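You operate a simulated robot arm through the tools that you are given. There is no shell and no other tool. Be economical: measure what you need, move in short steps, check, and stop when the job is done.

The job below is to be done with a simulated two-armed robot. You get a single attempt, and the scene is never put back.

TASK
Park the gripper at the gate for service and switch the gantry off.
Fine: hold the east button, then the south button, till each drive halts; mast down to the yellow band, gantry switch off, then try the up button.

It is judged by the outcome, as a careful person would: the job done as asked, and still so three seconds after it is handed in. It fails if anything else is knocked over, pushed out of place, dropped, spilled or broken.

THE ROBOT
Two 6-joint arms with three-finger grippers on one trunk, on a base that drives. Base frame: it is fixed to the floor where the robot stands at the start and does not move with it; the origin is under the middle of the robot, x ahead of it, y to its left, z up. Lengths are in m, angles in rad, forces in N, time in s.
The left shoulder is at the start at [0.021, 0.17, 1.496], the right one opposite. With the tool pointing down near the work surface each hand reaches from about 0.38 to 0.66 m from the robot's upright axis, wherever it stands, measured 20 degrees to its own side. Places, roughly: down button [0.5, 0, 1.2]; east button [0.5, 0, 1.1]; gantry beam [1.6, 2.1, 4]; gantry carriage [1.9, -0.3, 4.5]; gantry switch [0.5, 0.3, 1]; gate latch [0.6, -0.9, 0.8]; gripper [1.9, -0.4, 2.8]; mast [1.9, -0.3, 4.9]; north button [0.5, 0, 1.2]; south button [0.5, 0, 1.2]; up button [0.5, 0, 1.2]; west button [0.5, 0, 1.1]. Payload 2.2 kg a hand.
The tool frame of a hand sits at the grasp point between the pads (the TCP): z along the fingers, y along the line on which they close. The tips reach 0.025 m beyond it. Largest opening 0.104 m; the body of the gripper starts 0.074 m behind the TCP.
Orientation is that of the tool frame in the base frame, as a unit quaternion [x, y, z, w]. With the fingers straight down and closing along the base's y, the tool's x points along the base's -x, its y along +y and its z along -z.

THE INTERFACE
- The arms move only by the tool send_rows. It takes "left_deltas", "right_deltas" or both (then of equal length, played together; a hand with none holds still); each is a list of rows, each a list of 7 numbers: the shift along the tool's x, y, z in m, then the turn, a rotation vector about the tool's x, y, z in rad, then the finger opening in m, from 0 to 0.104. In form: [[tx, ty, tz, wx, wy, wz, hand], ...]. A call has 1 to 20 rows; each row shifts and turns the commanded pose from where the row before left it, along the tool's axes as they then stand. A row lasts 0.2 s, in which the tool goes at most 0.05 m and 0.15 rad; a call with a longer step from one row to the next is refused whole, and so is a gripper value outside its range. Where a pose cannot be reached the arm comes as near as it can. A force on the tool above 40 N (or 10 N above the force at the start of the call, whichever is more), or a blocked arm, ends the call early, and 0.2 s more pass. Each finger halts on what it meets, pressing with about 24 N; the grip force reading is that of the motor and also rises with nothing between the fingers. The clock runs only during rows and for 0.2 s after the last one: add rows that do not move to give the fingers time. The reply holds the time, the measured pose of the TCP, the force on the tool along the base axes, the opening and the grip force, in the units named above and with some noise, with the torque about the TCP (base axes, N m) and any sound that the robot's microphone picked up.
- Cameras (640 x 400 px; columns grow to the right, rows downward): "scene" is now at [0.1517, 0.0087, 1.3766]; the picture's right is [0.05, -1.00, 0.00], its down [-0.55, -0.03, -0.83] and it looks along [0.83, 0.04, -0.55] (base axes); focal length 278 px, centre (320, 200). "left" rides on the left gripper at [0.082, -0.003, -0.104] in its tool frame; the picture's right is [0.04, 1.00, 0.00], its down [-0.75, 0.03, -0.66] and it looks along [-0.66, 0.03, 0.75] (tool axes); focal length 256 px, centre (320, 200). "right" rides on the right gripper at [0.082, 0.003, -0.104] in its tool frame; the picture's right is [-0.04, 1.00, 0.00], its down [-0.75, -0.03, -0.66] and it looks along [-0.66, -0.03, 0.75] (tool axes); focal length 256 px, centre (320, 200). There is no depth. A picture from a camera that has moved, and an enlarged one, comes with that camera's place and axes in the base frame and with its lens. The place of the scene camera against the robot may be out by one fixed shift of up to 0.025 m in any direction.
- camera(camera): a new picture of that camera. The clock stands still meanwhile.
- slide_trunk(by): slides the trunk up (or, below 0, down) by that many m; the arms and the scene camera ride with it, the base frame stays. It gives what a move gives, with no picture.
- drive_base(legs): drives the robot by 1 to 6 legs, each [ahead, left, turn to the left] in m, m and rad, along the robot's own axes; the way and the turn of a leg run together, so that a leg with both is an arc; at most 1.5 m and 3.142 rad a leg. The arms and the cameras ride along, it lands a little off, and it stops where it bumps. It gives what a move gives.
- turn_head(pan, tilt): turns the head with the scene camera to pan (to the left, within 1.047 rad either way) and tilt (down, from -0.506 to 1.204), counted from straight ahead of the robot. It gives what a move gives.
- zoom(camera, box): a new picture of the part [left, top, right, bottom] of that camera's present view, enlarged. The clock stands still meanwhile.
- finish_job(): hands the job in; it is judged then, once.

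Work in short steps. Places have to be worked out from the pictures, the camera data and where the tool is seen: move nearer, look again, correct. Check each grasp and each placing, and mend what went wrong. You have 120 turns and 108 pictures in all, those below and enlarged ones among them. Open the grippers and draw the arms clear of the work before you hand the job in, unless the task says otherwise; then end with one line.

The tools are called as a command line: name --argument value ..., lists and objects as JSON in quotes. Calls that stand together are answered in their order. send_rows: Moves the arms, as the interface text tells. Its arguments: {"type":"object","properties":{"left_deltas":{"type":"array","items":{"type":"array","items":{"type":"number"}}},"right_deltas":{"type":"array","items":{"type":"array","items":{"type":"number"}}}},"required":[]} The other tools are called the same way: slide_trunk (by) slides the trunk up or down; drive_base (legs) drives the base; turn_head (pan, tilt) turns the head that bears the scene camera; camera (camera) takes a picture; zoom (camera, box) takes an enlarged picture of a part of a camera's view; finish_job () hands the job in.

At the start:

```text
clock: 0.0
left_tool_pos: [0.5619, 0.2948, 1.1491]
left_orientation: [0.0, 1.0, 0.0, 0.0]
left_contact_force: [0.5, 0.7, 0.3]
left_ft_torque: [-0.01, -0.01, 0.01]
left_finger_gap: 0.1039
left_grip_force: 0.0
right_tool_pos: [0.5047, -0.1478, 0.9996]
right_orientation: [0.001, 1.0, -0.002, 0.0]
right_contact_force: [-0.7, -0.6, 0.2]
right_ft_torque: [0.01, -0.01, 0.0]
right_finger_gap: 0.1041
right_grip_force: 0.2
trunk travel left (down, up): [-0.688, 0.053]
robot x, y, heading: [-0.0014, 0.0007, -0.0]
head pan, tilt: [0.045, 0.586]
```

scene: 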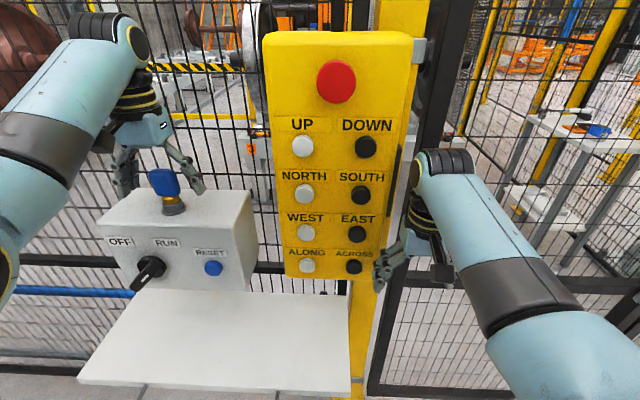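
right: 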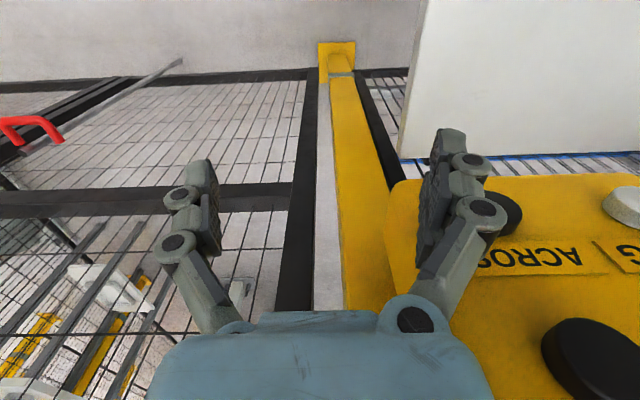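
left: 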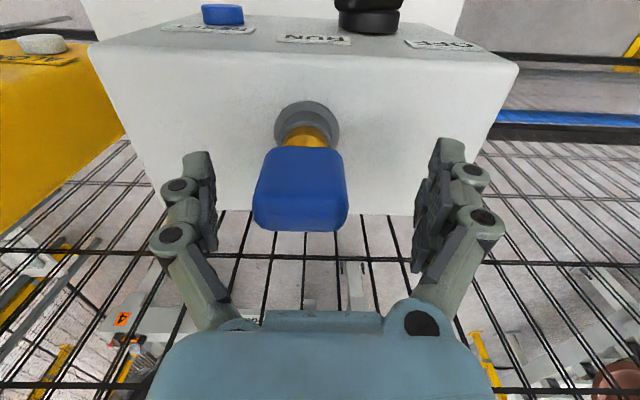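

I'll look at the panel closely and find the gantry by tilting the head up.

zoom --camera "scene" --box '[240, 20, 440, 290]'

zoom --camera "scene" --box '[80, 150, 300, 300]'

turn_head --pan -0.1 --tilt -0.5

```text
1.48 times, centred on (340, 155) of scene
camera zoom: at [0.1517, 0.0087, 1.3766], right [0.05, -1.0, 0.0], down [-0.55, -0.03, -0.83], along [0.83, 0.04, -0.55], focal length 411 px, centre (290, 267)
```

zoom: 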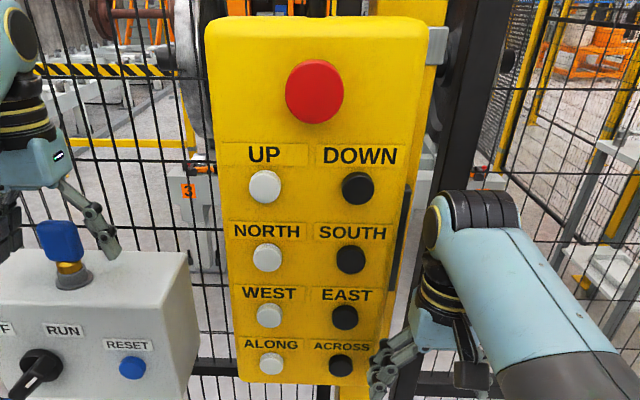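

```text
2.67 times, centred on (190, 225) of scene
camera zoom: at [0.1517, 0.0087, 1.3766], right [0.05, -1.0, 0.0], down [-0.55, -0.03, -0.83], along [0.83, 0.04, -0.55], focal length 740 px, centre (667, 133)
```

zoom: 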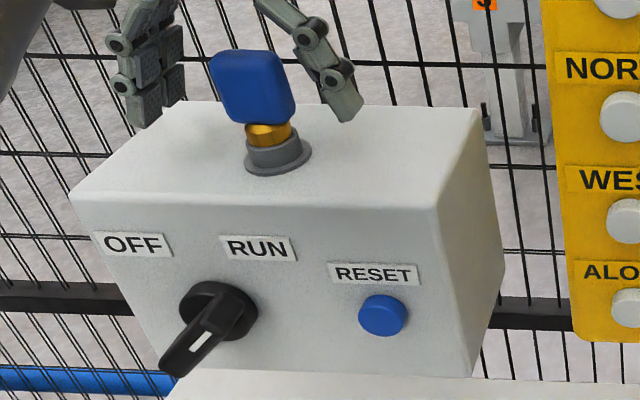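

```text
clock: 1.3
left_tool_pos: [0.5618, 0.2949, 1.1496]
left_orientation: [0.0, 1.0, 0.0, 0.0]
left_contact_force: [-0.3, 0.4, 0.2]
left_ft_torque: [-0.03, -0.03, -0.03]
left_finger_gap: 0.104
left_grip_force: 0.0
right_tool_pos: [0.5048, -0.1474, 0.9999]
right_orientation: [0.001, 1.0, -0.003, 0.0]
right_contact_force: [-0.5, 0.1, -0.4]
right_ft_torque: [0.01, 0.01, -0.01]
right_finger_gap: 0.1041
right_grip_force: 0.0
trunk travel left (down, up): [-0.688, 0.053]
robot x, y, heading: [-0.0007, 0.0024, 0.001]
head pan, tilt: [-0.099, -0.499]
```

Now the view upward.

camera --camera "scene"

camera --camera "left"

```text
102 pictures are left
camera scene: at [0.1298, -0.002, 1.4705], right [-0.1, -1.0, 0.0], down [0.48, -0.05, -0.88], along [0.87, -0.09, 0.48], focal length 278 px, centre (320, 200)
```

scene: 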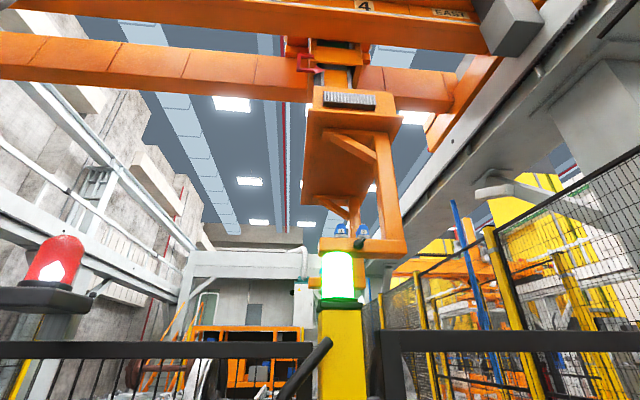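

```text
101 pictures are left
camera left: at [0.4794, 0.2908, 1.2542], right [-0.04, 1.0, 0.0], down [0.75, 0.03, 0.66], along [0.66, 0.03, -0.75], focal length 256 px, centre (320, 200)
```

left: 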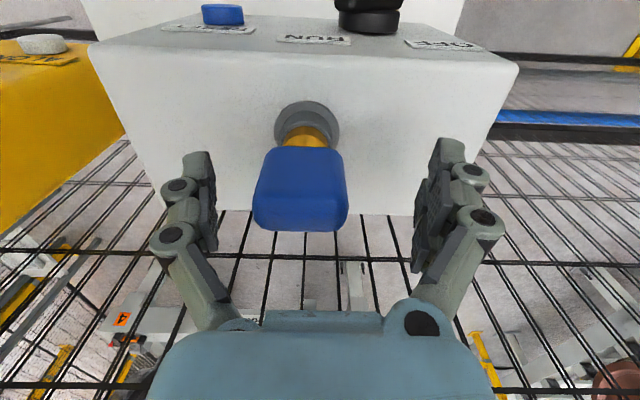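

I'll enlarge the gantry for its labels and the mast.

zoom --camera "scene" --box '[240, 0, 560, 200]'

zoom --camera "scene" --box '[270, 200, 430, 320]'

zoom --camera "scene" --box '[0, 200, 320, 400]'

```text
2.00 times, centred on (400, 100) of scene
camera zoom: at [0.1298, -0.002, 1.4705], right [-0.1, -1.0, 0.0], down [0.48, -0.05, -0.88], along [0.87, -0.09, 0.48], focal length 555 px, centre (160, 400)
```

zoom: 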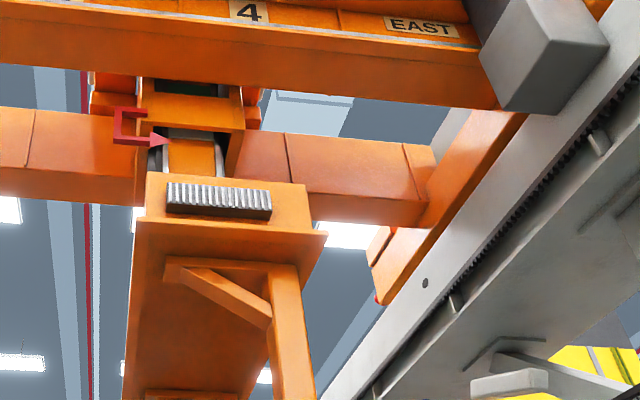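

```text
3.33 times, centred on (350, 260) of scene
camera zoom: at [0.1298, -0.002, 1.4705], right [-0.1, -1.0, 0.0], down [0.48, -0.05, -0.88], along [0.87, -0.09, 0.48], focal length 925 px, centre (220, 0)
```

zoom: 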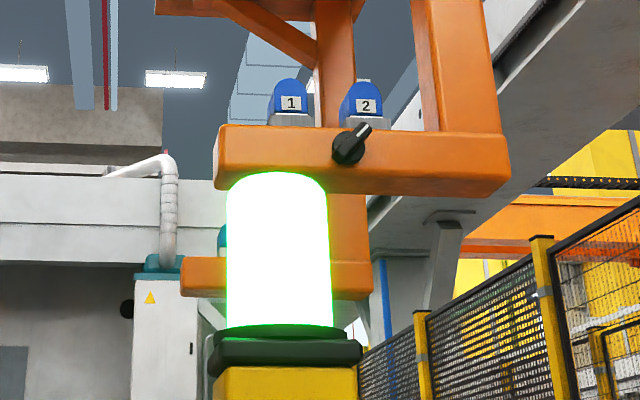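

```text
2.00 times, centred on (160, 300) of scene
camera zoom: at [0.1298, -0.002, 1.4705], right [-0.1, -1.0, 0.0], down [0.48, -0.05, -0.88], along [0.87, -0.09, 0.48], focal length 555 px, centre (640, 0)
```

zoom: 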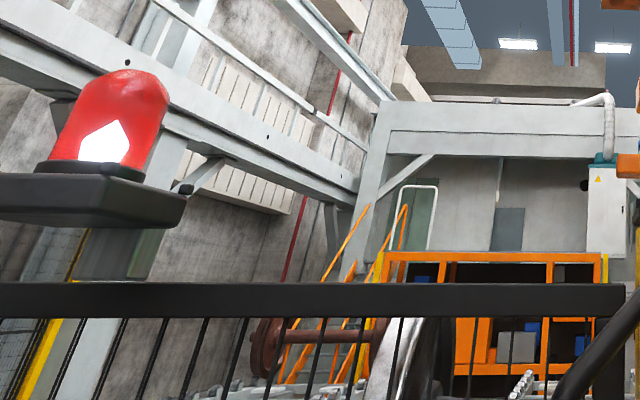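

The red pointer on the carriage marks the mast. East is to my right (-y). I lift the left hand off the blue key and draw the right hand back, then pitch its fingers forward for pressing.

send_rows --left_deltas '[[0, 0, -0.03, 0, 0, 0, 0.104], [0, 0, -0.03, 0, 0, 0, 0.104], [0, 0, -0.03, 0, 0, 0, 0.104], [0, 0, -0.03, 0, 0, 0, 0.104], [0.03, 0, 0, 0, 0, 0, 0.104], [0.03, 0, 0, 0, 0, 0, 0.104], [0.03, 0, 0, 0, 0, 0, 0.104], [0.03, 0, 0, 0, 0, 0, 0.104], [0, 0, 0, 0, 0, 0, 0.104]]' --right_deltas '[[0.04, -0.01, 0, 0, 0, 0, 0.104], [0.04, -0.01, 0, 0, 0, 0, 0.08], [0.03, -0.01, 0, 0, 0, 0, 0.05], [0, 0, 0, 0, -0.14, 0, 0.02], [0, 0, 0, 0, -0.14, 0, 0.0], [0, 0, 0, 0, -0.14, 0, 0], [0, 0, 0, 0, -0.14, 0, 0], [0, 0, 0, 0, -0.14, 0, 0], [0, 0, 0, 0, -0.14, 0, 0]]'

```text
clock: 3.5
left_tool_pos: [0.5738, 0.3135, 1.1651]
left_orientation: [0.0, 1.0, 0.0, 0.001]
left_contact_force: [0.2, 0.3, 0.6]
left_ft_torque: [-0.02, 0.01, 0.0]
left_finger_gap: 0.1042
left_grip_force: 0.1
left hand out of reach, approached as far as the arm can: row 1, 2, 3, 4, 5, 6, 7, 8
right_tool_pos: [0.4031, -0.2065, 1.002]
right_orientation: [-0.033, 0.907, -0.034, 0.418]
right_contact_force: [0.1, -0.5, -0.6]
right_ft_torque: [-0.01, 0.0, -0.04]
right_finger_gap: 0.0001
right_grip_force: 23.8
trunk travel left (down, up): [-0.688, 0.053]
robot x, y, heading: [-0.0004, -0.0019, 0.001]
head pan, tilt: [-0.099, -0.499]
stopped in row 9 (right hand): the arm was blocked; the commanded pose is now the measured one
```

Both arms are cramped this close. I'll look at the present state before backing the base off.

turn_head --pan 0.0 --tilt 0.6

camera --camera "scene"

camera --camera "right"

camera --camera "left"

```text
clock: 4.8
left_tool_pos: [0.5734, 0.3146, 1.166]
left_orientation: [0.0, 1.0, 0.0, 0.0]
left_contact_force: [-0.9, -2.0, 1.1]
left_ft_torque: [0.01, 0.03, -0.01]
left_finger_gap: 0.1041
left_grip_force: 0.0
right_tool_pos: [0.4033, -0.205, 1.0025]
right_orientation: [-0.032, 0.907, -0.034, 0.418]
right_contact_force: [-0.4, 0.0, 0.4]
right_ft_torque: [0.04, 0.0, -0.03]
right_finger_gap: 0.0001
right_grip_force: 24.2
trunk travel left (down, up): [-0.688, 0.053]
robot x, y, heading: [-0.0009, 0.003, -0.003]
head pan, tilt: [0.0, 0.6]
```

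```text
97 pictures are left
camera scene: at [0.1511, 0.0043, 1.3754], right [0.0, -1.0, 0.0], down [-0.56, 0.0, -0.83], along [0.83, 0.0, -0.56], focal length 278 px, centre (320, 200)
```

scene: 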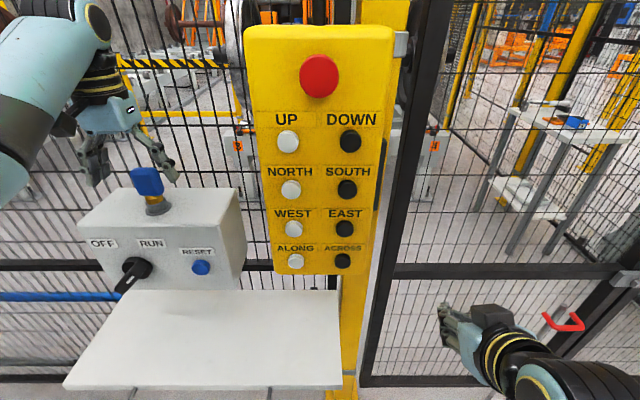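

```text
96 pictures are left
camera right: at [0.2713, -0.2042, 1.0086], right [-0.01, 1.0, -0.06], down [-0.01, 0.06, 1.0], along [1.0, 0.01, 0.01], focal length 256 px, centre (320, 200)
```

right: 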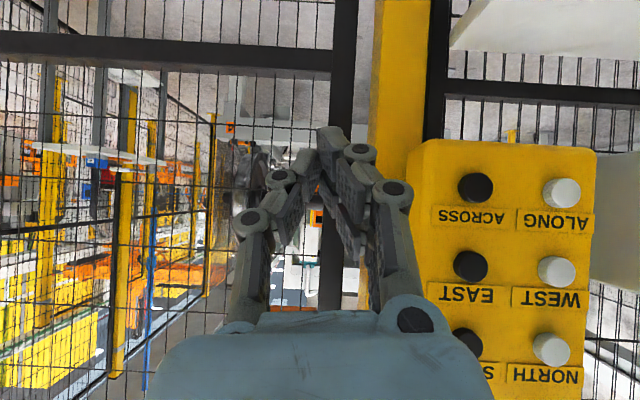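

```text
95 pictures are left
camera left: at [0.4905, 0.3106, 1.2698], right [-0.04, 1.0, 0.0], down [0.75, 0.03, 0.66], along [0.66, 0.03, -0.75], focal length 256 px, centre (320, 200)
```

left: 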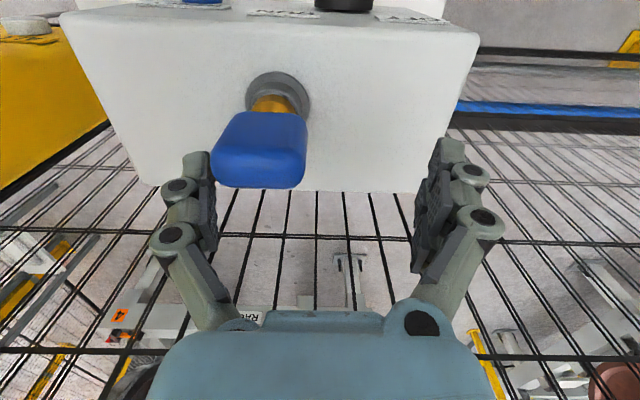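

The blue key is off-centre between the left fingers, so I centre that hand about it before backing the robot straight off.

send_rows --left_deltas '[[0, -0.015, 0, 0, 0, 0, 0.104], [0, -0.015, 0, 0, 0, 0, 0.104], [0, 0, 0, 0, 0, 0, 0.104]]'

camera --camera "left"

```text
clock: 5.7
left_tool_pos: [0.5764, 0.2869, 1.1635]
left_orientation: [0.0, 1.0, 0.0, 0.001]
left_contact_force: [-0.1, 0.5, 0.8]
left_ft_torque: [0.01, -0.03, -0.01]
left_finger_gap: 0.1038
left_grip_force: 0.1
right_tool_pos: [0.4024, -0.2049, 1.003]
right_orientation: [-0.032, 0.907, -0.034, 0.418]
right_contact_force: [-0.9, -0.4, 0.2]
right_ft_torque: [0.02, -0.01, 0.0]
right_finger_gap: 0.0002
right_grip_force: 23.7
trunk travel left (down, up): [-0.688, 0.053]
robot x, y, heading: [-0.0005, 0.0007, 0.003]
head pan, tilt: [0.0, 0.6]
```

```text
94 pictures are left
camera left: at [0.4941, 0.2826, 1.269], right [-0.04, 1.0, 0.0], down [0.75, 0.03, 0.66], along [0.66, 0.03, -0.75], focal length 256 px, centre (320, 200)
```

left: 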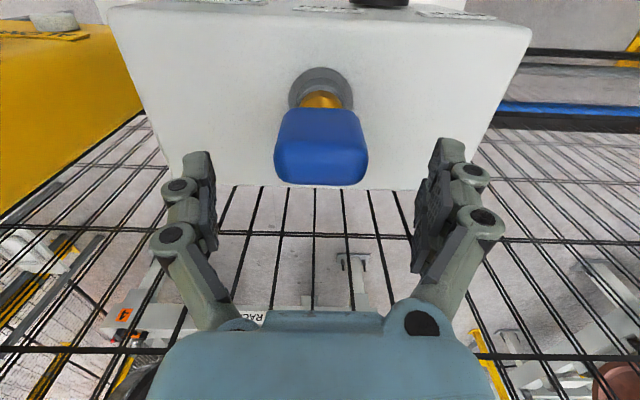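

Centred. The trunk goes up 0.05, then the base backs off 0.15 m.

slide_trunk --by 0.05

drive_base --legs '[[-0.15, 0, 0]]'

camera --camera "scene"

```text
clock: 6.6
left_tool_pos: [0.5769, 0.2855, 1.2148]
left_orientation: [0.0, 1.0, 0.0, 0.0]
left_contact_force: [0.1, -0.2, -0.1]
left_ft_torque: [0.01, -0.01, 0.0]
left_finger_gap: 0.1039
left_grip_force: 0.0
right_tool_pos: [0.4033, -0.2058, 1.052]
right_orientation: [-0.032, 0.908, -0.034, 0.417]
right_contact_force: [0.5, 0.2, 0.6]
right_ft_torque: [0.01, 0.0, -0.01]
right_finger_gap: 0.0001
right_grip_force: 24.1
trunk travel left (down, up): [-0.738, 0.003]
robot x, y, heading: [0.0001, 0.0016, -0.0]
head pan, tilt: [0.0, 0.6]
```

```text
clock: 8.0
left_tool_pos: [0.4249, 0.2854, 1.2149]
left_orientation: [0.0, 1.0, 0.0, 0.0]
left_contact_force: [0.3, 0.0, 0.3]
left_ft_torque: [0.02, -0.01, 0.02]
left_finger_gap: 0.1039
left_grip_force: 0.0
right_tool_pos: [0.2511, -0.2047, 1.0535]
right_orientation: [-0.032, 0.908, -0.034, 0.417]
right_contact_force: [-0.2, 0.8, 0.2]
right_ft_torque: [0.02, 0.0, 0.0]
right_finger_gap: 0.0001
right_grip_force: 24.0
trunk travel left (down, up): [-0.738, 0.003]
robot x, y, heading: [-0.1503, -0.0007, -0.001]
head pan, tilt: [0.0, 0.6]
```

```text
93 pictures are left
camera scene: at [-0.001, 0.0047, 1.4255], right [0.0, -1.0, 0.0], down [-0.56, 0.0, -0.83], along [0.83, 0.0, -0.56], focal length 278 px, centre (320, 200)
```

scene: 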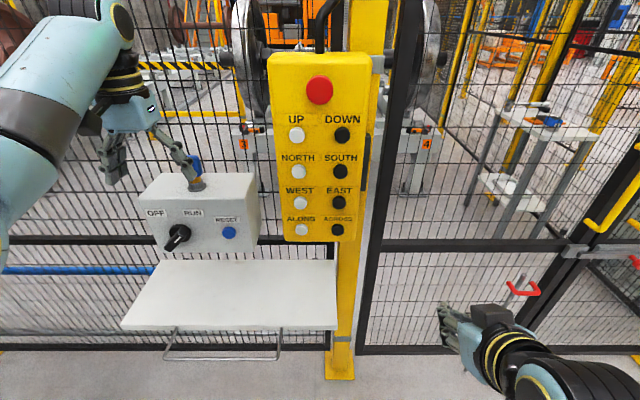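

There's room now. I bring the right hand ahead and across to the east button's line, then level the fingers.

send_rows --right_deltas '[[-0.013, 0.031, 0.015, 0, 0, 0, 0], [-0.013, 0.031, 0.015, 0, 0, 0, 0], [-0.013, 0.031, 0.015, 0, 0, 0, 0], [-0.013, 0.031, 0.015, 0, 0, 0, 0], [-0.013, 0.031, 0.015, 0, 0, 0, 0], [0, 0, 0, 0, -0.14, 0, 0], [0, 0, 0, 0, -0.14, 0, 0], [0, 0, 0, 0, -0.14, 0, 0], [0, 0, 0, 0, -0.14, 0, 0], [0, 0, 0, 0, -0.14, 0, 0], [0, 0, 0, 0, 0, 0, 0]]'

camera --camera "right"

camera --camera "scene"

```text
clock: 8.6
left_tool_pos: [0.4253, 0.2856, 1.2137]
left_orientation: [0.0, 1.0, 0.0, 0.002]
left_contact_force: [-0.3, -0.6, 0.5]
left_ft_torque: [-0.01, -0.02, 0.01]
left_finger_gap: 0.1039
left_grip_force: 0.0
right_tool_pos: [0.2795, -0.2139, 1.029]
right_orientation: [-0.092, 0.903, -0.104, 0.407]
right_contact_force: [-0.3, 0.1, -0.3]
right_ft_torque: [0.0, -0.02, 0.03]
right_finger_gap: 0.0001
right_grip_force: 24.1
right hand out of reach, approached as far as the arm can: row 3
trunk travel left (down, up): [-0.738, 0.003]
robot x, y, heading: [-0.1521, 0.0004, 0.004]
head pan, tilt: [0.0, 0.6]
stopped in row 3 (right hand): the arm was blocked; the commanded pose is now the measured one
```

```text
92 pictures are left
camera right: at [0.1482, -0.217, 1.0367], right [-0.06, 0.97, -0.23], down [0.0, 0.23, 0.97], along [1.0, 0.05, -0.01], focal length 256 px, centre (320, 200)
```

right: 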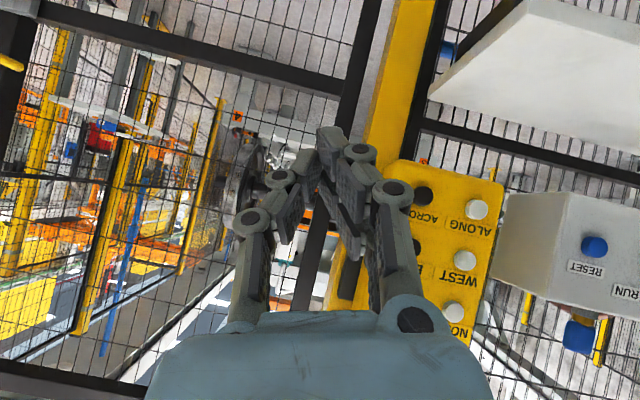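

```text
91 pictures are left
camera scene: at [-0.001, 0.0046, 1.4255], right [0.0, -1.0, 0.0], down [-0.56, 0.0, -0.83], along [0.83, 0.0, -0.56], focal length 278 px, centre (320, 200)
```

scene: 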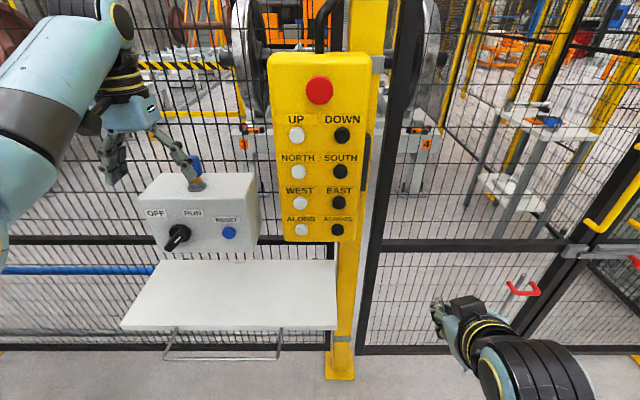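

The arm is cramped when folded in; it works better extended. I undo the stray roll while reaching straight ahead (still right of the panel).

send_rows --right_deltas '[[-0.02, 0, 0.02, -0.056, -0.008, 0.127, 0], [-0.026, 0, 0.03, -0.056, -0.008, 0.127, 0], [-0.026, 0, 0.03, 0, 0, 0, 0], [-0.026, 0, 0.03, 0, 0, 0, 0], [-0.02, 0, 0.02, 0, 0, 0, 0], [0, 0, 0, 0, 0, 0, 0]]'

drive_base --legs '[[-0.12, 0, 0]]'

```text
clock: 10.0
left_tool_pos: [0.4248, 0.2861, 1.2157]
left_orientation: [0.0, 1.0, 0.0, 0.001]
left_contact_force: [-1.4, 0.3, 0.8]
left_ft_torque: [0.0, -0.05, 0.0]
left_finger_gap: 0.1041
left_grip_force: 0.0
right_tool_pos: [0.4542, -0.2092, 1.0349]
right_orientation: [0.0, 0.908, 0.0, 0.419]
right_contact_force: [-0.7, -0.1, -0.3]
right_ft_torque: [0.04, -0.04, 0.0]
right_finger_gap: 0.0001
right_grip_force: 24.1
trunk travel left (down, up): [-0.738, 0.003]
robot x, y, heading: [-0.1488, -0.0003, -0.001]
head pan, tilt: [0.0, 0.6]
```

```text
clock: 11.2
left_tool_pos: [0.3052, 0.288, 1.2142]
left_orientation: [0.0, 1.0, 0.001, 0.0]
left_contact_force: [0.2, -0.6, -0.2]
left_ft_torque: [-0.03, 0.01, 0.01]
left_finger_gap: 0.1035
left_grip_force: 0.0
right_tool_pos: [0.3353, -0.2077, 1.0344]
right_orientation: [0.0, 0.909, -0.001, 0.417]
right_contact_force: [-0.9, 0.1, -0.2]
right_ft_torque: [0.0, 0.01, 0.06]
right_finger_gap: 0.0
right_grip_force: 24.7
trunk travel left (down, up): [-0.738, 0.003]
robot x, y, heading: [-0.269, -0.0006, 0.006]
head pan, tilt: [0.0, 0.6]
```

Good. Now slide across to the right-hand button column and partly level the fingers.

send_rows --right_deltas '[[0, 0.04, 0, 0, 0, 0, 0], [0, 0.04, 0, 0, 0, 0, 0], [0, 0.04, 0, 0, 0, 0, 0], [0, 0.04, 0, 0, 0, 0, 0], [0, 0, 0, 0, -0.14, 0, 0], [0, 0, 0, 0, -0.14, 0, 0], [0, 0, 0, 0, -0.14, 0, 0], [0, 0, 0, 0, 0, 0, 0]]'

camera --camera "right"

camera --camera "scene"

```text
clock: 12.2
left_tool_pos: [0.3059, 0.2877, 1.2144]
left_orientation: [-0.001, 1.0, -0.001, 0.001]
left_contact_force: [-0.9, -0.7, -0.1]
left_ft_torque: [-0.03, 0.01, 0.0]
left_finger_gap: 0.1041
left_grip_force: 0.2
right_tool_pos: [0.3297, -0.188, 1.0028]
right_orientation: [-0.016, 0.909, -0.09, 0.407]
right_contact_force: [0.2, 0.0, 0.5]
right_ft_torque: [-0.02, 0.0, -0.01]
right_finger_gap: 0.0
right_grip_force: 24.6
trunk travel left (down, up): [-0.738, 0.003]
robot x, y, heading: [-0.2728, -0.0016, -0.003]
head pan, tilt: [0.0, 0.6]
stopped in row 4 (right hand): the arm was blocked; the commanded pose is now the measured one
```

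```text
90 pictures are left
camera right: at [0.199, -0.1752, 1.0095], right [0.07, 0.99, -0.15], down [0.01, 0.15, 0.99], along [1.0, -0.07, 0.0], focal length 256 px, centre (320, 200)
```

right: 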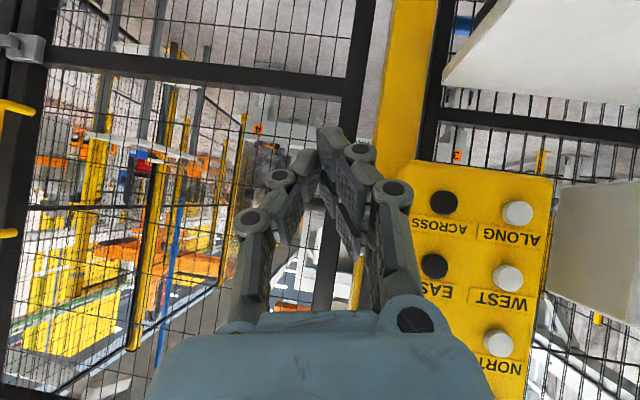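

```text
89 pictures are left
camera scene: at [-0.1193, 0.0055, 1.4254], right [0.0, -1.0, 0.0], down [-0.57, 0.0, -0.82], along [0.82, 0.0, -0.57], focal length 278 px, centre (320, 200)
```

scene: 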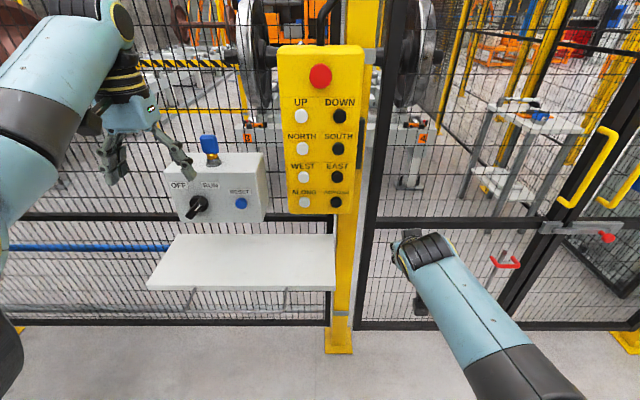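

The right hand dislikes reaching inward; its good zone is ~20° to its own side. I square it up and shift the robot 0.17 m left.

send_rows --right_deltas '[[0, -0.01, 0, -0.075, -0.009, 0.052, 0], [0, -0.01, 0, -0.075, -0.009, 0.052, 0], [0, 0, 0, 0, 0, 0, 0]]'

drive_base --legs '[[0, 0.17, 0]]'

send_rows --right_deltas '[[0, 0, 0, 0, -0.14, 0, 0], [0, 0, 0, 0, -0.14, 0, 0], [0, 0, 0, 0, -0.14, 0, 0], [0, 0, 0, 0, 0, 0, 0]]'

camera --camera "right"

```text
clock: 13.0
left_tool_pos: [0.3053, 0.2866, 1.2158]
left_orientation: [-0.001, 1.0, -0.001, 0.001]
left_contact_force: [0.0, -0.9, -0.2]
left_ft_torque: [-0.02, 0.01, 0.0]
left_finger_gap: 0.1042
left_grip_force: 0.1
right_tool_pos: [0.3272, -0.2047, 1.0067]
right_orientation: [-0.001, 0.908, 0.002, 0.418]
right_contact_force: [-0.3, 0.0, 0.0]
right_ft_torque: [0.03, -0.01, -0.04]
right_finger_gap: 0.0002
right_grip_force: 23.9
trunk travel left (down, up): [-0.738, 0.003]
robot x, y, heading: [-0.2728, 0.0015, 0.003]
head pan, tilt: [0.0, 0.6]
```

```text
clock: 14.5
left_tool_pos: [0.3057, 0.453, 1.2155]
left_orientation: [0.0, 1.0, -0.001, 0.001]
left_contact_force: [-0.5, 0.8, 0.0]
left_ft_torque: [0.0, 0.02, -0.01]
left_finger_gap: 0.104
left_grip_force: 0.1
right_tool_pos: [0.3264, -0.0392, 1.006]
right_orientation: [0.001, 0.908, 0.001, 0.418]
right_contact_force: [0.4, 0.4, 0.0]
right_ft_torque: [-0.04, 0.01, -0.01]
right_finger_gap: 0.0
right_grip_force: 24.1
trunk travel left (down, up): [-0.738, 0.003]
robot x, y, heading: [-0.2738, 0.1678, -0.003]
head pan, tilt: [0.0, 0.6]
```

```text
clock: 15.5
left_tool_pos: [0.3071, 0.4526, 1.2153]
left_orientation: [0.001, 1.0, 0.0, 0.001]
left_contact_force: [0.0, -0.5, 0.2]
left_ft_torque: [0.0, 0.02, 0.01]
left_finger_gap: 0.1039
left_grip_force: 0.1
right_tool_pos: [0.3277, -0.0351, 1.0044]
right_orientation: [-0.006, 0.826, 0.011, 0.564]
right_contact_force: [0.6, -0.4, 0.1]
right_ft_torque: [-0.03, -0.01, 0.02]
right_finger_gap: 0.0002
right_grip_force: 24.4
right hand out of reach, approached as far as the arm can: row 3
trunk travel left (down, up): [-0.738, 0.003]
robot x, y, heading: [-0.2687, 0.1668, -0.0]
head pan, tilt: [0.0, 0.6]
```

```text
88 pictures are left
camera right: at [0.2016, -0.0314, 0.9667], right [-0.01, 1.0, 0.05], down [-0.34, -0.05, 0.94], along [0.94, -0.01, 0.34], focal length 256 px, centre (320, 200)
```

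right: 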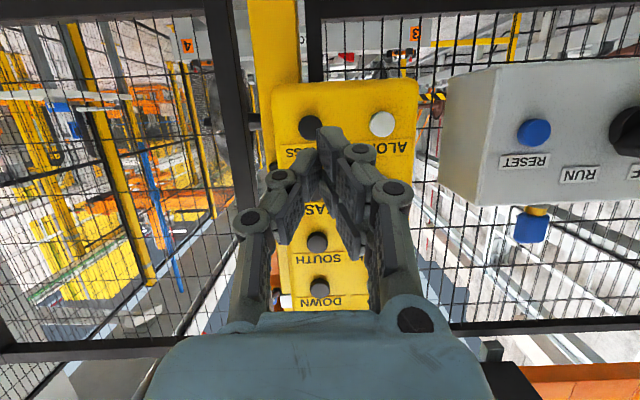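

Fingers are now ~21° below level, squarely in front of the right column; I judge the east button at about (0.53, -0.042, 1.068). I rise to its height and approach, keeping a gap.

send_rows --right_deltas '[[-0.034, -0.003, -0.013, 0, 0, 0, 0], [-0.034, -0.004, -0.013, 0, 0, 0, 0], [-0.0144, 0, 0.037, 0, 0, 0, 0], [-0.0144, 0, 0.037, 0, 0, 0, 0], [-0.0144, 0, 0.037, 0, 0, 0, 0], [0, 0, 0, 0, 0, 0, 0]]'

camera --camera "right"

camera --camera "scene"

```text
clock: 16.9
left_tool_pos: [0.3054, 0.4537, 1.2144]
left_orientation: [0.0, 1.0, 0.0, 0.001]
left_contact_force: [0.4, -0.5, 0.7]
left_ft_torque: [0.02, -0.02, 0.0]
left_finger_gap: 0.104
left_grip_force: 0.0
right_tool_pos: [0.4505, -0.0411, 1.0771]
right_orientation: [-0.005, 0.826, 0.01, 0.563]
right_contact_force: [-0.4, 0.2, 0.6]
right_ft_torque: [-0.01, 0.03, 0.02]
right_finger_gap: 0.0
right_grip_force: 23.9
trunk travel left (down, up): [-0.738, 0.003]
robot x, y, heading: [-0.2716, 0.1634, 0.004]
head pan, tilt: [0.0, 0.6]
```

```text
87 pictures are left
camera right: at [0.3247, -0.0377, 1.041], right [-0.01, 1.0, 0.05], down [-0.34, -0.05, 0.94], along [0.94, -0.01, 0.34], focal length 256 px, centre (320, 200)
```

right: 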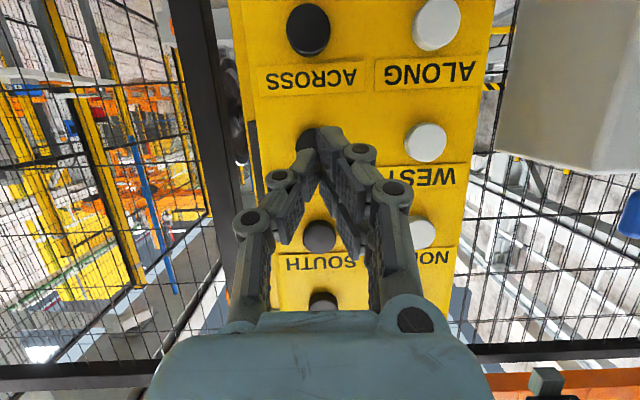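

```text
86 pictures are left
camera scene: at [-0.1212, 0.1726, 1.4256], right [0.0, -1.0, 0.0], down [-0.56, 0.0, -0.83], along [0.83, 0.0, -0.56], focal length 278 px, centre (320, 200)
```

scene: 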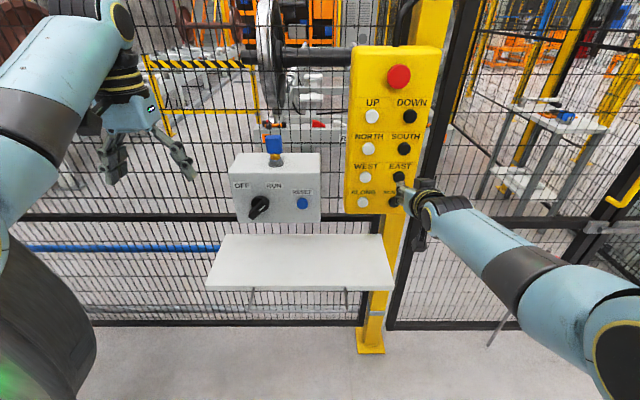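

Aligned with EAST (tip at z≈1.068, y≈-0.042; button face x≈0.53). I turn the head up to watch the gantry and advance gently to contact.

turn_head --pan -0.35 --tilt -0.5

camera --camera "scene"

send_rows --right_deltas '[[-0.0036, -0.001, 0.0093, 0, 0, 0, 0], [-0.0036, -0.001, 0.0093, 0, 0, 0, 0], [-0.0036, 0, 0.0093, 0, 0, 0, 0], [-0.0036, 0, 0.0093, 0, 0, 0, 0], [-0.0036, 0, 0.0093, 0, 0, 0, 0]]'

camera --camera "right"

```text
clock: 18.2
left_tool_pos: [0.3063, 0.4529, 1.2157]
left_orientation: [0.001, 1.0, -0.001, 0.001]
left_contact_force: [-0.2, -0.3, 0.0]
left_ft_torque: [0.0, -0.01, 0.0]
left_finger_gap: 0.1039
left_grip_force: 0.0
right_tool_pos: [0.452, -0.0414, 1.0788]
right_orientation: [-0.005, 0.826, 0.01, 0.563]
right_contact_force: [-0.3, 0.4, -0.2]
right_ft_torque: [0.02, -0.01, 0.02]
right_finger_gap: 0.0
right_grip_force: 24.3
trunk travel left (down, up): [-0.738, 0.003]
robot x, y, heading: [-0.2734, 0.1697, -0.002]
head pan, tilt: [-0.351, -0.499]
```

```text
85 pictures are left
camera scene: at [-0.1453, 0.1497, 1.5206], right [-0.34, -0.94, 0.0], down [0.45, -0.16, -0.88], along [0.82, -0.3, 0.48], focal length 278 px, centre (320, 200)
```

scene: 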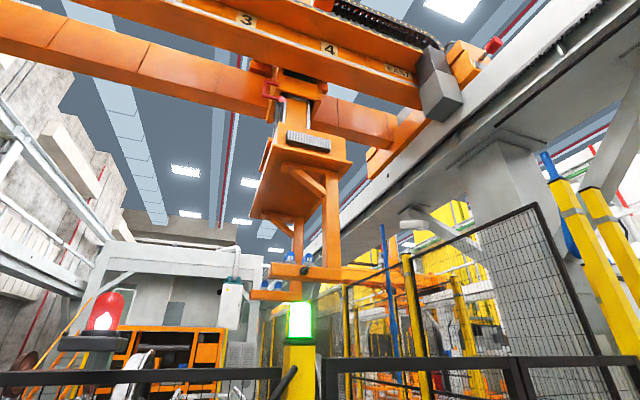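

```text
clock: 19.4
left_tool_pos: [0.3072, 0.453, 1.2146]
left_orientation: [0.0, 1.0, 0.0, 0.001]
left_contact_force: [-0.3, 0.3, -0.1]
left_ft_torque: [0.02, 0.01, 0.0]
left_finger_gap: 0.1038
left_grip_force: 0.0
right_tool_pos: [0.4832, -0.0396, 1.0801]
right_orientation: [-0.006, 0.826, 0.01, 0.563]
right_contact_force: [-0.6, 0.2, -1.1]
right_ft_torque: [0.04, -0.02, 0.02]
right_finger_gap: 0.0002
right_grip_force: 24.0
right hand out of reach, approached as far as the arm can: row 2, 4, 5
trunk travel left (down, up): [-0.738, 0.003]
robot x, y, heading: [-0.276, 0.1709, -0.002]
head pan, tilt: [-0.351, -0.499]
```

```text
84 pictures are left
camera right: at [0.3573, -0.0371, 1.0429], right [-0.01, 1.0, 0.05], down [-0.34, -0.05, 0.94], along [0.94, -0.01, 0.34], focal length 256 px, centre (320, 200)
```

right: 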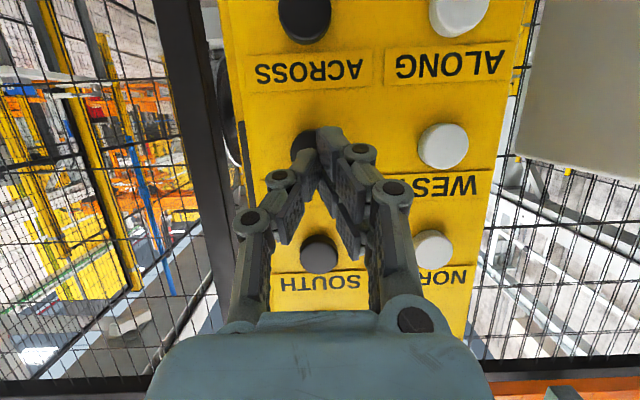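

The arm is near full reach. I draw the hand back 0.1 m and drive the base ahead 0.12 m.

send_rows --right_deltas '[[0.012, 0, -0.031, 0, 0, 0, 0], [0.012, 0, -0.031, 0, 0, 0, 0], [0.012, 0, -0.031, 0, 0, 0, 0], [0.012, 0, -0.031, 0, 0, 0, 0], [0, 0, 0, 0, 0, 0, 0]]'

drive_base --legs '[[0.11, 0, 0]]'

camera --camera "right"

```text
clock: 20.6
left_tool_pos: [0.3079, 0.4541, 1.2141]
left_orientation: [-0.001, 1.0, -0.001, 0.001]
left_contact_force: [0.4, 0.3, -0.7]
left_ft_torque: [0.04, 0.02, 0.02]
left_finger_gap: 0.104
left_grip_force: 0.0
right_tool_pos: [0.3481, -0.0415, 1.0797]
right_orientation: [-0.005, 0.826, 0.01, 0.564]
right_contact_force: [0.7, -0.6, -0.5]
right_ft_torque: [0.0, 0.0, -0.01]
right_finger_gap: 0.0
right_grip_force: 24.1
trunk travel left (down, up): [-0.738, 0.003]
robot x, y, heading: [-0.2703, 0.1677, -0.002]
head pan, tilt: [-0.351, -0.499]
```

```text
clock: 21.8
left_tool_pos: [0.4153, 0.4515, 1.2148]
left_orientation: [0.001, 1.0, -0.001, 0.001]
left_contact_force: [0.5, -1.1, 0.6]
left_ft_torque: [-0.04, 0.04, -0.02]
left_finger_gap: 0.1039
left_grip_force: 0.1
right_tool_pos: [0.4559, -0.0428, 1.0799]
right_orientation: [-0.005, 0.826, 0.01, 0.564]
right_contact_force: [-0.6, 0.4, -0.2]
right_ft_torque: [-0.02, -0.01, 0.01]
right_finger_gap: 0.0
right_grip_force: 24.0
trunk travel left (down, up): [-0.738, 0.003]
robot x, y, heading: [-0.1638, 0.1672, -0.004]
head pan, tilt: [-0.351, -0.499]
```

```text
83 pictures are left
camera right: at [0.3297, -0.0399, 1.0416], right [0.0, 1.0, 0.05], down [-0.34, -0.05, 0.94], along [0.94, -0.01, 0.34], focal length 256 px, centre (320, 200)
```

right: 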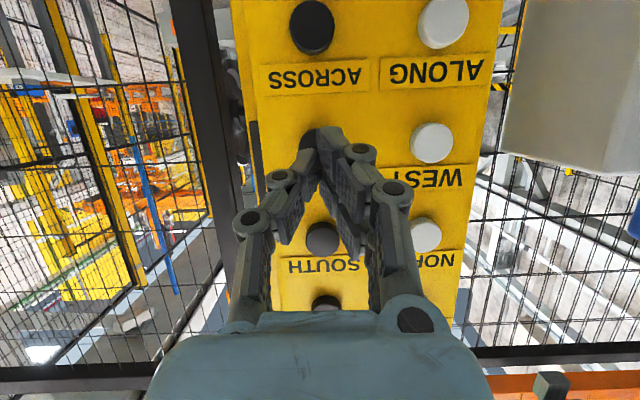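

Aligned on EAST still. Advance until contact with small steps.

send_rows --right_deltas '[[-0.0068, 0, 0.0187, 0, 0, 0, 0], [-0.0068, 0, 0.0187, 0, 0, 0, 0], [-0.0036, 0, 0.0093, 0, 0, 0, 0], [-0.0018, 0, 0.0047, 0, 0, 0, 0], [0, 0, 0, 0, 0, 0, 0]]'

camera --camera "right"

```text
clock: 23.0
left_tool_pos: [0.4129, 0.4517, 1.2165]
left_orientation: [0.002, 1.0, -0.001, 0.002]
left_contact_force: [0.0, -0.1, -0.2]
left_ft_torque: [0.01, 0.01, 0.0]
left_finger_gap: 0.104
left_grip_force: 0.0
right_tool_pos: [0.507, -0.0406, 1.0777]
right_orientation: [-0.003, 0.826, 0.008, 0.564]
right_contact_force: [-6.3, 1.0, 0.1]
right_ft_torque: [0.03, -0.03, 0.05]
right_finger_gap: 0.0002
right_grip_force: 23.9
trunk travel left (down, up): [-0.738, 0.003]
robot x, y, heading: [-0.1636, 0.1701, -0.004]
head pan, tilt: [-0.351, -0.499]
heard: click
```

```text
82 pictures are left
camera right: at [0.382, -0.0378, 1.0405], right [0.0, 1.0, 0.05], down [-0.34, -0.05, 0.94], along [0.94, -0.01, 0.34], focal length 256 px, centre (320, 200)
```

right: 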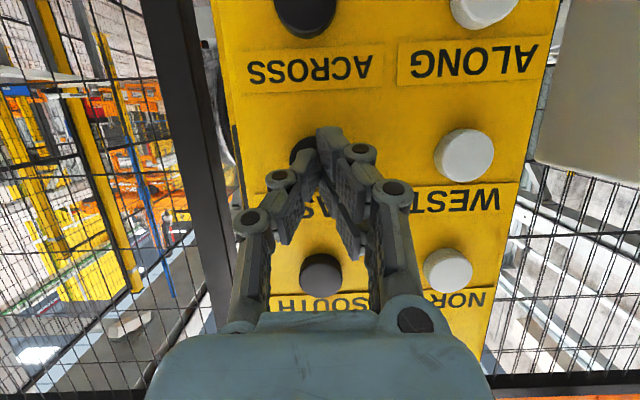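

Contact at -6 N and a click. I hold for a bit and watch the gantry.

send_rows --right_deltas '[[0, 0, 0, 0, 0, 0, 0], [0, 0, 0, 0, 0, 0, 0], [0, 0, 0, 0, 0, 0, 0], [0, 0, 0, 0, 0, 0, 0], [0, 0, 0, 0, 0, 0, 0]]'

camera --camera "scene"

```text
clock: 24.2
left_tool_pos: [0.4135, 0.4515, 1.2163]
left_orientation: [0.002, 1.0, -0.001, 0.002]
left_contact_force: [1.4, 0.4, 0.1]
left_ft_torque: [0.04, 0.04, 0.0]
left_finger_gap: 0.1042
left_grip_force: 0.0
right_tool_pos: [0.5084, -0.0417, 1.0775]
right_orientation: [-0.004, 0.826, 0.008, 0.564]
right_contact_force: [-7.5, 1.4, 1.2]
right_ft_torque: [0.03, -0.06, 0.09]
right_finger_gap: 0.0001
right_grip_force: 23.4
trunk travel left (down, up): [-0.738, 0.003]
robot x, y, heading: [-0.1636, 0.1649, -0.0]
head pan, tilt: [-0.351, -0.499]
```

```text
81 pictures are left
camera scene: at [-0.0397, 0.1495, 1.5209], right [-0.35, -0.94, 0.0], down [0.45, -0.17, -0.88], along [0.82, -0.3, 0.48], focal length 278 px, centre (320, 200)
```

scene: 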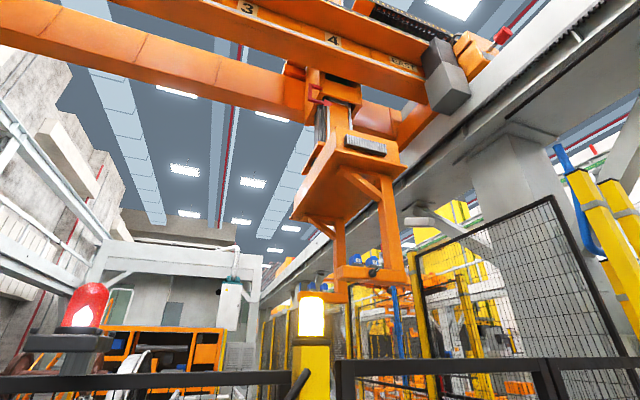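

The gantry travels east (beacon amber). I keep holding until it halts.

send_rows --right_deltas '[[0, 0, 0, 0, 0, 0, 0], [0, 0, 0, 0, 0, 0, 0], [0, 0, 0, 0, 0, 0, 0], [0, 0, 0, 0, 0, 0, 0], [0, 0, 0, 0, 0, 0, 0], [0, 0, 0, 0, 0, 0, 0], [0, 0, 0, 0, 0, 0, 0], [0, 0, 0, 0, 0, 0, 0]]'

camera --camera "scene"

```text
clock: 26.0
left_tool_pos: [0.4125, 0.452, 1.2164]
left_orientation: [0.001, 1.0, 0.0, 0.002]
left_contact_force: [0.1, 0.7, 0.4]
left_ft_torque: [-0.01, -0.02, -0.01]
left_finger_gap: 0.1041
left_grip_force: 0.0
right_tool_pos: [0.5082, -0.0408, 1.0778]
right_orientation: [-0.004, 0.826, 0.009, 0.564]
right_contact_force: [-6.1, 1.9, 3.5]
right_ft_torque: [0.03, -0.11, 0.06]
right_finger_gap: 0.0
right_grip_force: 24.5
trunk travel left (down, up): [-0.738, 0.003]
robot x, y, heading: [-0.163, 0.1707, -0.003]
head pan, tilt: [-0.351, -0.499]
```

```text
80 pictures are left
camera scene: at [-0.0398, 0.1495, 1.5209], right [-0.35, -0.94, 0.0], down [0.45, -0.17, -0.88], along [0.82, -0.3, 0.48], focal length 278 px, centre (320, 200)
```

scene: 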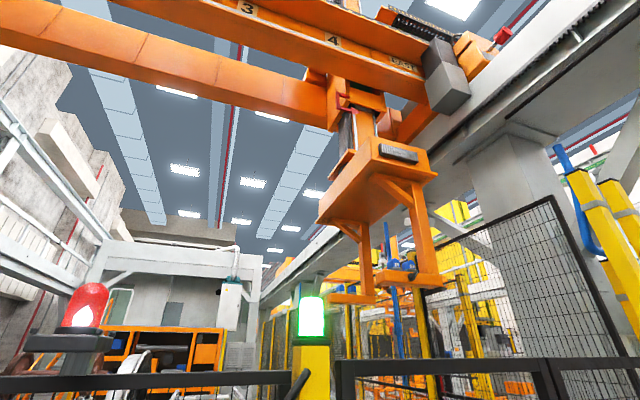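

The beacon is green again; I hold a second more to confirm the drive has halted.

send_rows --right_deltas '[[0, 0, 0, 0, 0, 0, 0], [0, 0, 0, 0, 0, 0, 0], [-0.001, 0, 0.002, 0, 0, 0, 0], [0, 0, 0, 0, 0, 0, 0], [0, 0, 0, 0, 0, 0, 0], [0, 0, 0, 0, 0, 0, 0]]'

camera --camera "scene"

```text
clock: 27.4
left_tool_pos: [0.4112, 0.4518, 1.2158]
left_orientation: [0.001, 1.0, 0.0, 0.002]
left_contact_force: [-0.1, 0.3, 0.1]
left_ft_torque: [0.0, -0.03, -0.03]
left_finger_gap: 0.1037
left_grip_force: 0.1
right_tool_pos: [0.5087, -0.0409, 1.0778]
right_orientation: [-0.005, 0.826, 0.01, 0.564]
right_contact_force: [-14.2, 3.0, 1.3]
right_ft_torque: [0.03, -0.09, 0.11]
right_finger_gap: 0.0063
right_grip_force: 28.7
trunk travel left (down, up): [-0.738, 0.003]
robot x, y, heading: [-0.1636, 0.1681, -0.009]
head pan, tilt: [-0.351, -0.499]
```

```text
79 pictures are left
camera scene: at [-0.0409, 0.1497, 1.5209], right [-0.35, -0.94, 0.0], down [0.45, -0.17, -0.88], along [0.82, -0.3, 0.48], focal length 278 px, centre (320, 200)
```

scene: 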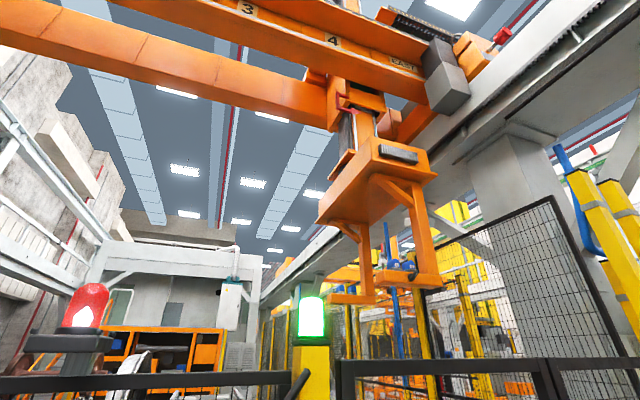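

East drive is halted at its end with the button pressed. I back off, rise 0.081 m to SOUTH.

send_rows --right_deltas '[[0.0072, 0, -0.0187, 0, 0, 0, 0], [0.0108, 0, -0.028, 0, 0, 0, 0], [-0.0378, 0, -0.0146, 0, 0, 0, 0], [-0.0378, 0, -0.0146, 0, 0, 0, 0], [0, 0, 0, 0, 0, 0, 0]]'

camera --camera "right"

camera --camera "scene"

```text
clock: 28.6
left_tool_pos: [0.4133, 0.452, 1.2146]
left_orientation: [0.002, 1.0, -0.001, 0.002]
left_contact_force: [0.2, -0.1, -0.2]
left_ft_torque: [-0.05, -0.01, 0.0]
left_finger_gap: 0.104
left_grip_force: 0.1
right_tool_pos: [0.4625, -0.0438, 1.1589]
right_orientation: [-0.005, 0.826, 0.01, 0.564]
right_contact_force: [1.1, 0.2, 0.2]
right_ft_torque: [0.02, 0.01, 0.0]
right_finger_gap: 0.0001
right_grip_force: 29.2
trunk travel left (down, up): [-0.738, 0.003]
robot x, y, heading: [-0.1705, 0.1671, -0.005]
head pan, tilt: [-0.351, -0.499]
```

```text
78 pictures are left
camera right: at [0.3366, -0.0397, 1.121], right [0.0, 1.0, 0.05], down [-0.34, -0.05, 0.94], along [0.94, -0.01, 0.34], focal length 256 px, centre (320, 200)
```

right: 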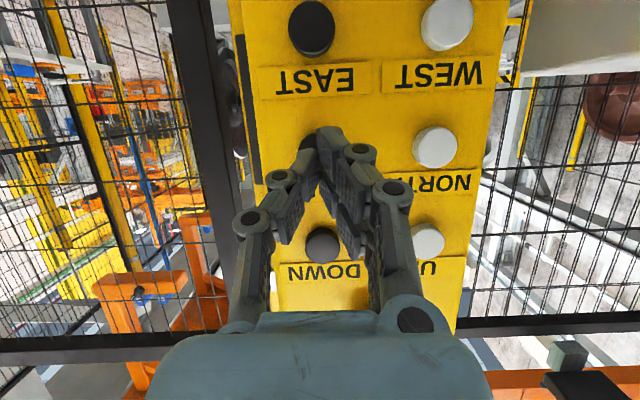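

```text
77 pictures are left
camera scene: at [-0.0384, 0.149, 1.5207], right [-0.35, -0.94, 0.0], down [0.45, -0.17, -0.88], along [0.82, -0.3, 0.48], focal length 278 px, centre (320, 200)
```

scene: 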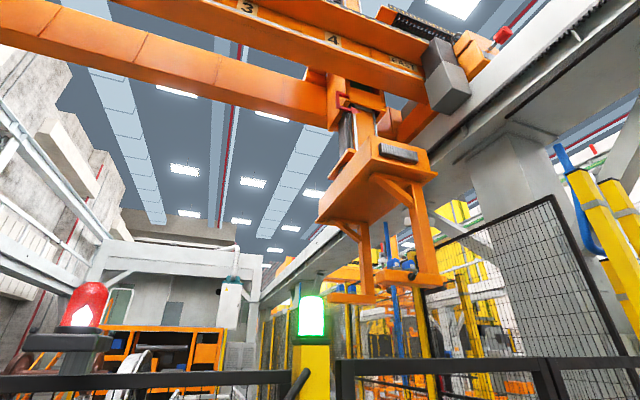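

Tip is on the SOUTH button. Advance to press.

send_rows --right_deltas '[[-0.0068, 0, 0.0187, 0, 0, 0, 0], [-0.0068, 0, 0.0187, 0, 0, 0, 0], [-0.0022, 0, 0.0056, 0, 0, 0, 0], [0, 0, 0, 0, 0, 0, 0], [0, 0, 0, 0, 0, 0, 0]]'

camera --camera "scene"

```text
clock: 29.8
left_tool_pos: [0.4131, 0.452, 1.216]
left_orientation: [0.002, 1.0, -0.001, 0.002]
left_contact_force: [-0.2, -0.2, 0.1]
left_ft_torque: [-0.01, 0.02, -0.01]
left_finger_gap: 0.1041
left_grip_force: 0.0
right_tool_pos: [0.5072, -0.0419, 1.159]
right_orientation: [-0.004, 0.826, 0.008, 0.564]
right_contact_force: [-5.2, 0.6, 0.2]
right_ft_torque: [-0.02, -0.03, 0.03]
right_finger_gap: 0.0001
right_grip_force: 27.7
trunk travel left (down, up): [-0.738, 0.003]
robot x, y, heading: [-0.1582, 0.1652, -0.002]
head pan, tilt: [-0.351, -0.499]
heard: click
```

```text
76 pictures are left
camera scene: at [-0.0397, 0.1492, 1.5208], right [-0.35, -0.94, 0.0], down [0.45, -0.17, -0.88], along [0.82, -0.3, 0.48], focal length 278 px, centre (320, 200)
```

scene: 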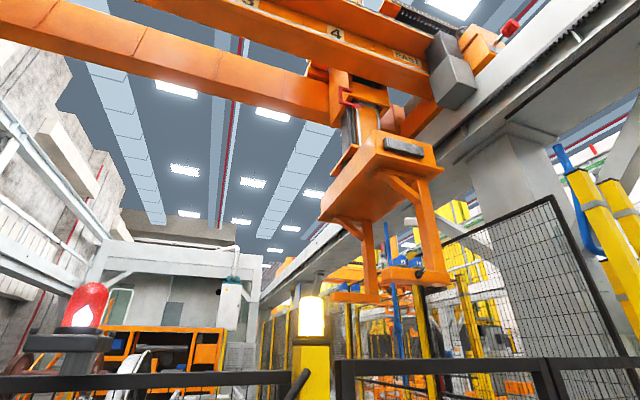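

The beam drives south (towards me). I add a hair of push and hold.

send_rows --right_deltas '[[-0.0007, 0, 0.0018, 0, 0, 0, 0], [0, 0, 0, 0, 0, 0, 0], [0, 0, 0, 0, 0, 0, 0], [0, 0, 0, 0, 0, 0, 0], [0, 0, 0, 0, 0, 0, 0], [0, 0, 0, 0, 0, 0, 0], [0, 0, 0, 0, 0, 0, 0], [0, 0, 0, 0, 0, 0, 0], [0, 0, 0, 0, 0, 0, 0], [0, 0, 0, 0, 0, 0, 0]]'

camera --camera "scene"

```text
clock: 32.0
left_tool_pos: [0.4122, 0.4521, 1.2163]
left_orientation: [0.001, 1.0, 0.0, 0.002]
left_contact_force: [-0.5, -0.2, 0.0]
left_ft_torque: [0.01, -0.02, -0.05]
left_finger_gap: 0.1039
left_grip_force: 0.0
right_tool_pos: [0.5086, -0.0433, 1.1597]
right_orientation: [-0.004, 0.826, 0.009, 0.564]
right_contact_force: [-12.9, 2.3, 2.9]
right_ft_torque: [0.0, -0.13, 0.09]
right_finger_gap: 0.0
right_grip_force: 28.4
trunk travel left (down, up): [-0.738, 0.003]
robot x, y, heading: [-0.1646, 0.1693, -0.005]
head pan, tilt: [-0.351, -0.499]
```

```text
75 pictures are left
camera scene: at [-0.0411, 0.1496, 1.521], right [-0.35, -0.94, 0.0], down [0.45, -0.17, -0.88], along [0.82, -0.3, 0.48], focal length 278 px, centre (320, 200)
```

scene: 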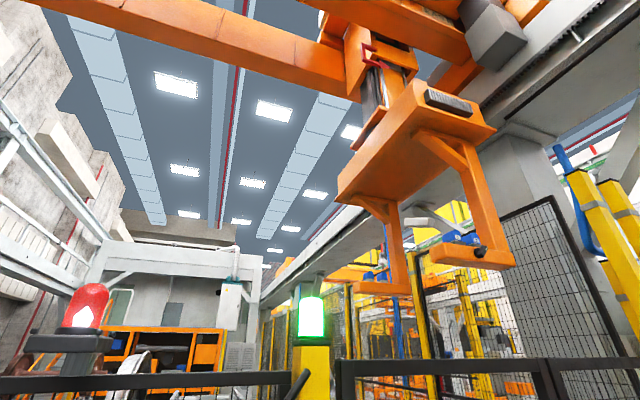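

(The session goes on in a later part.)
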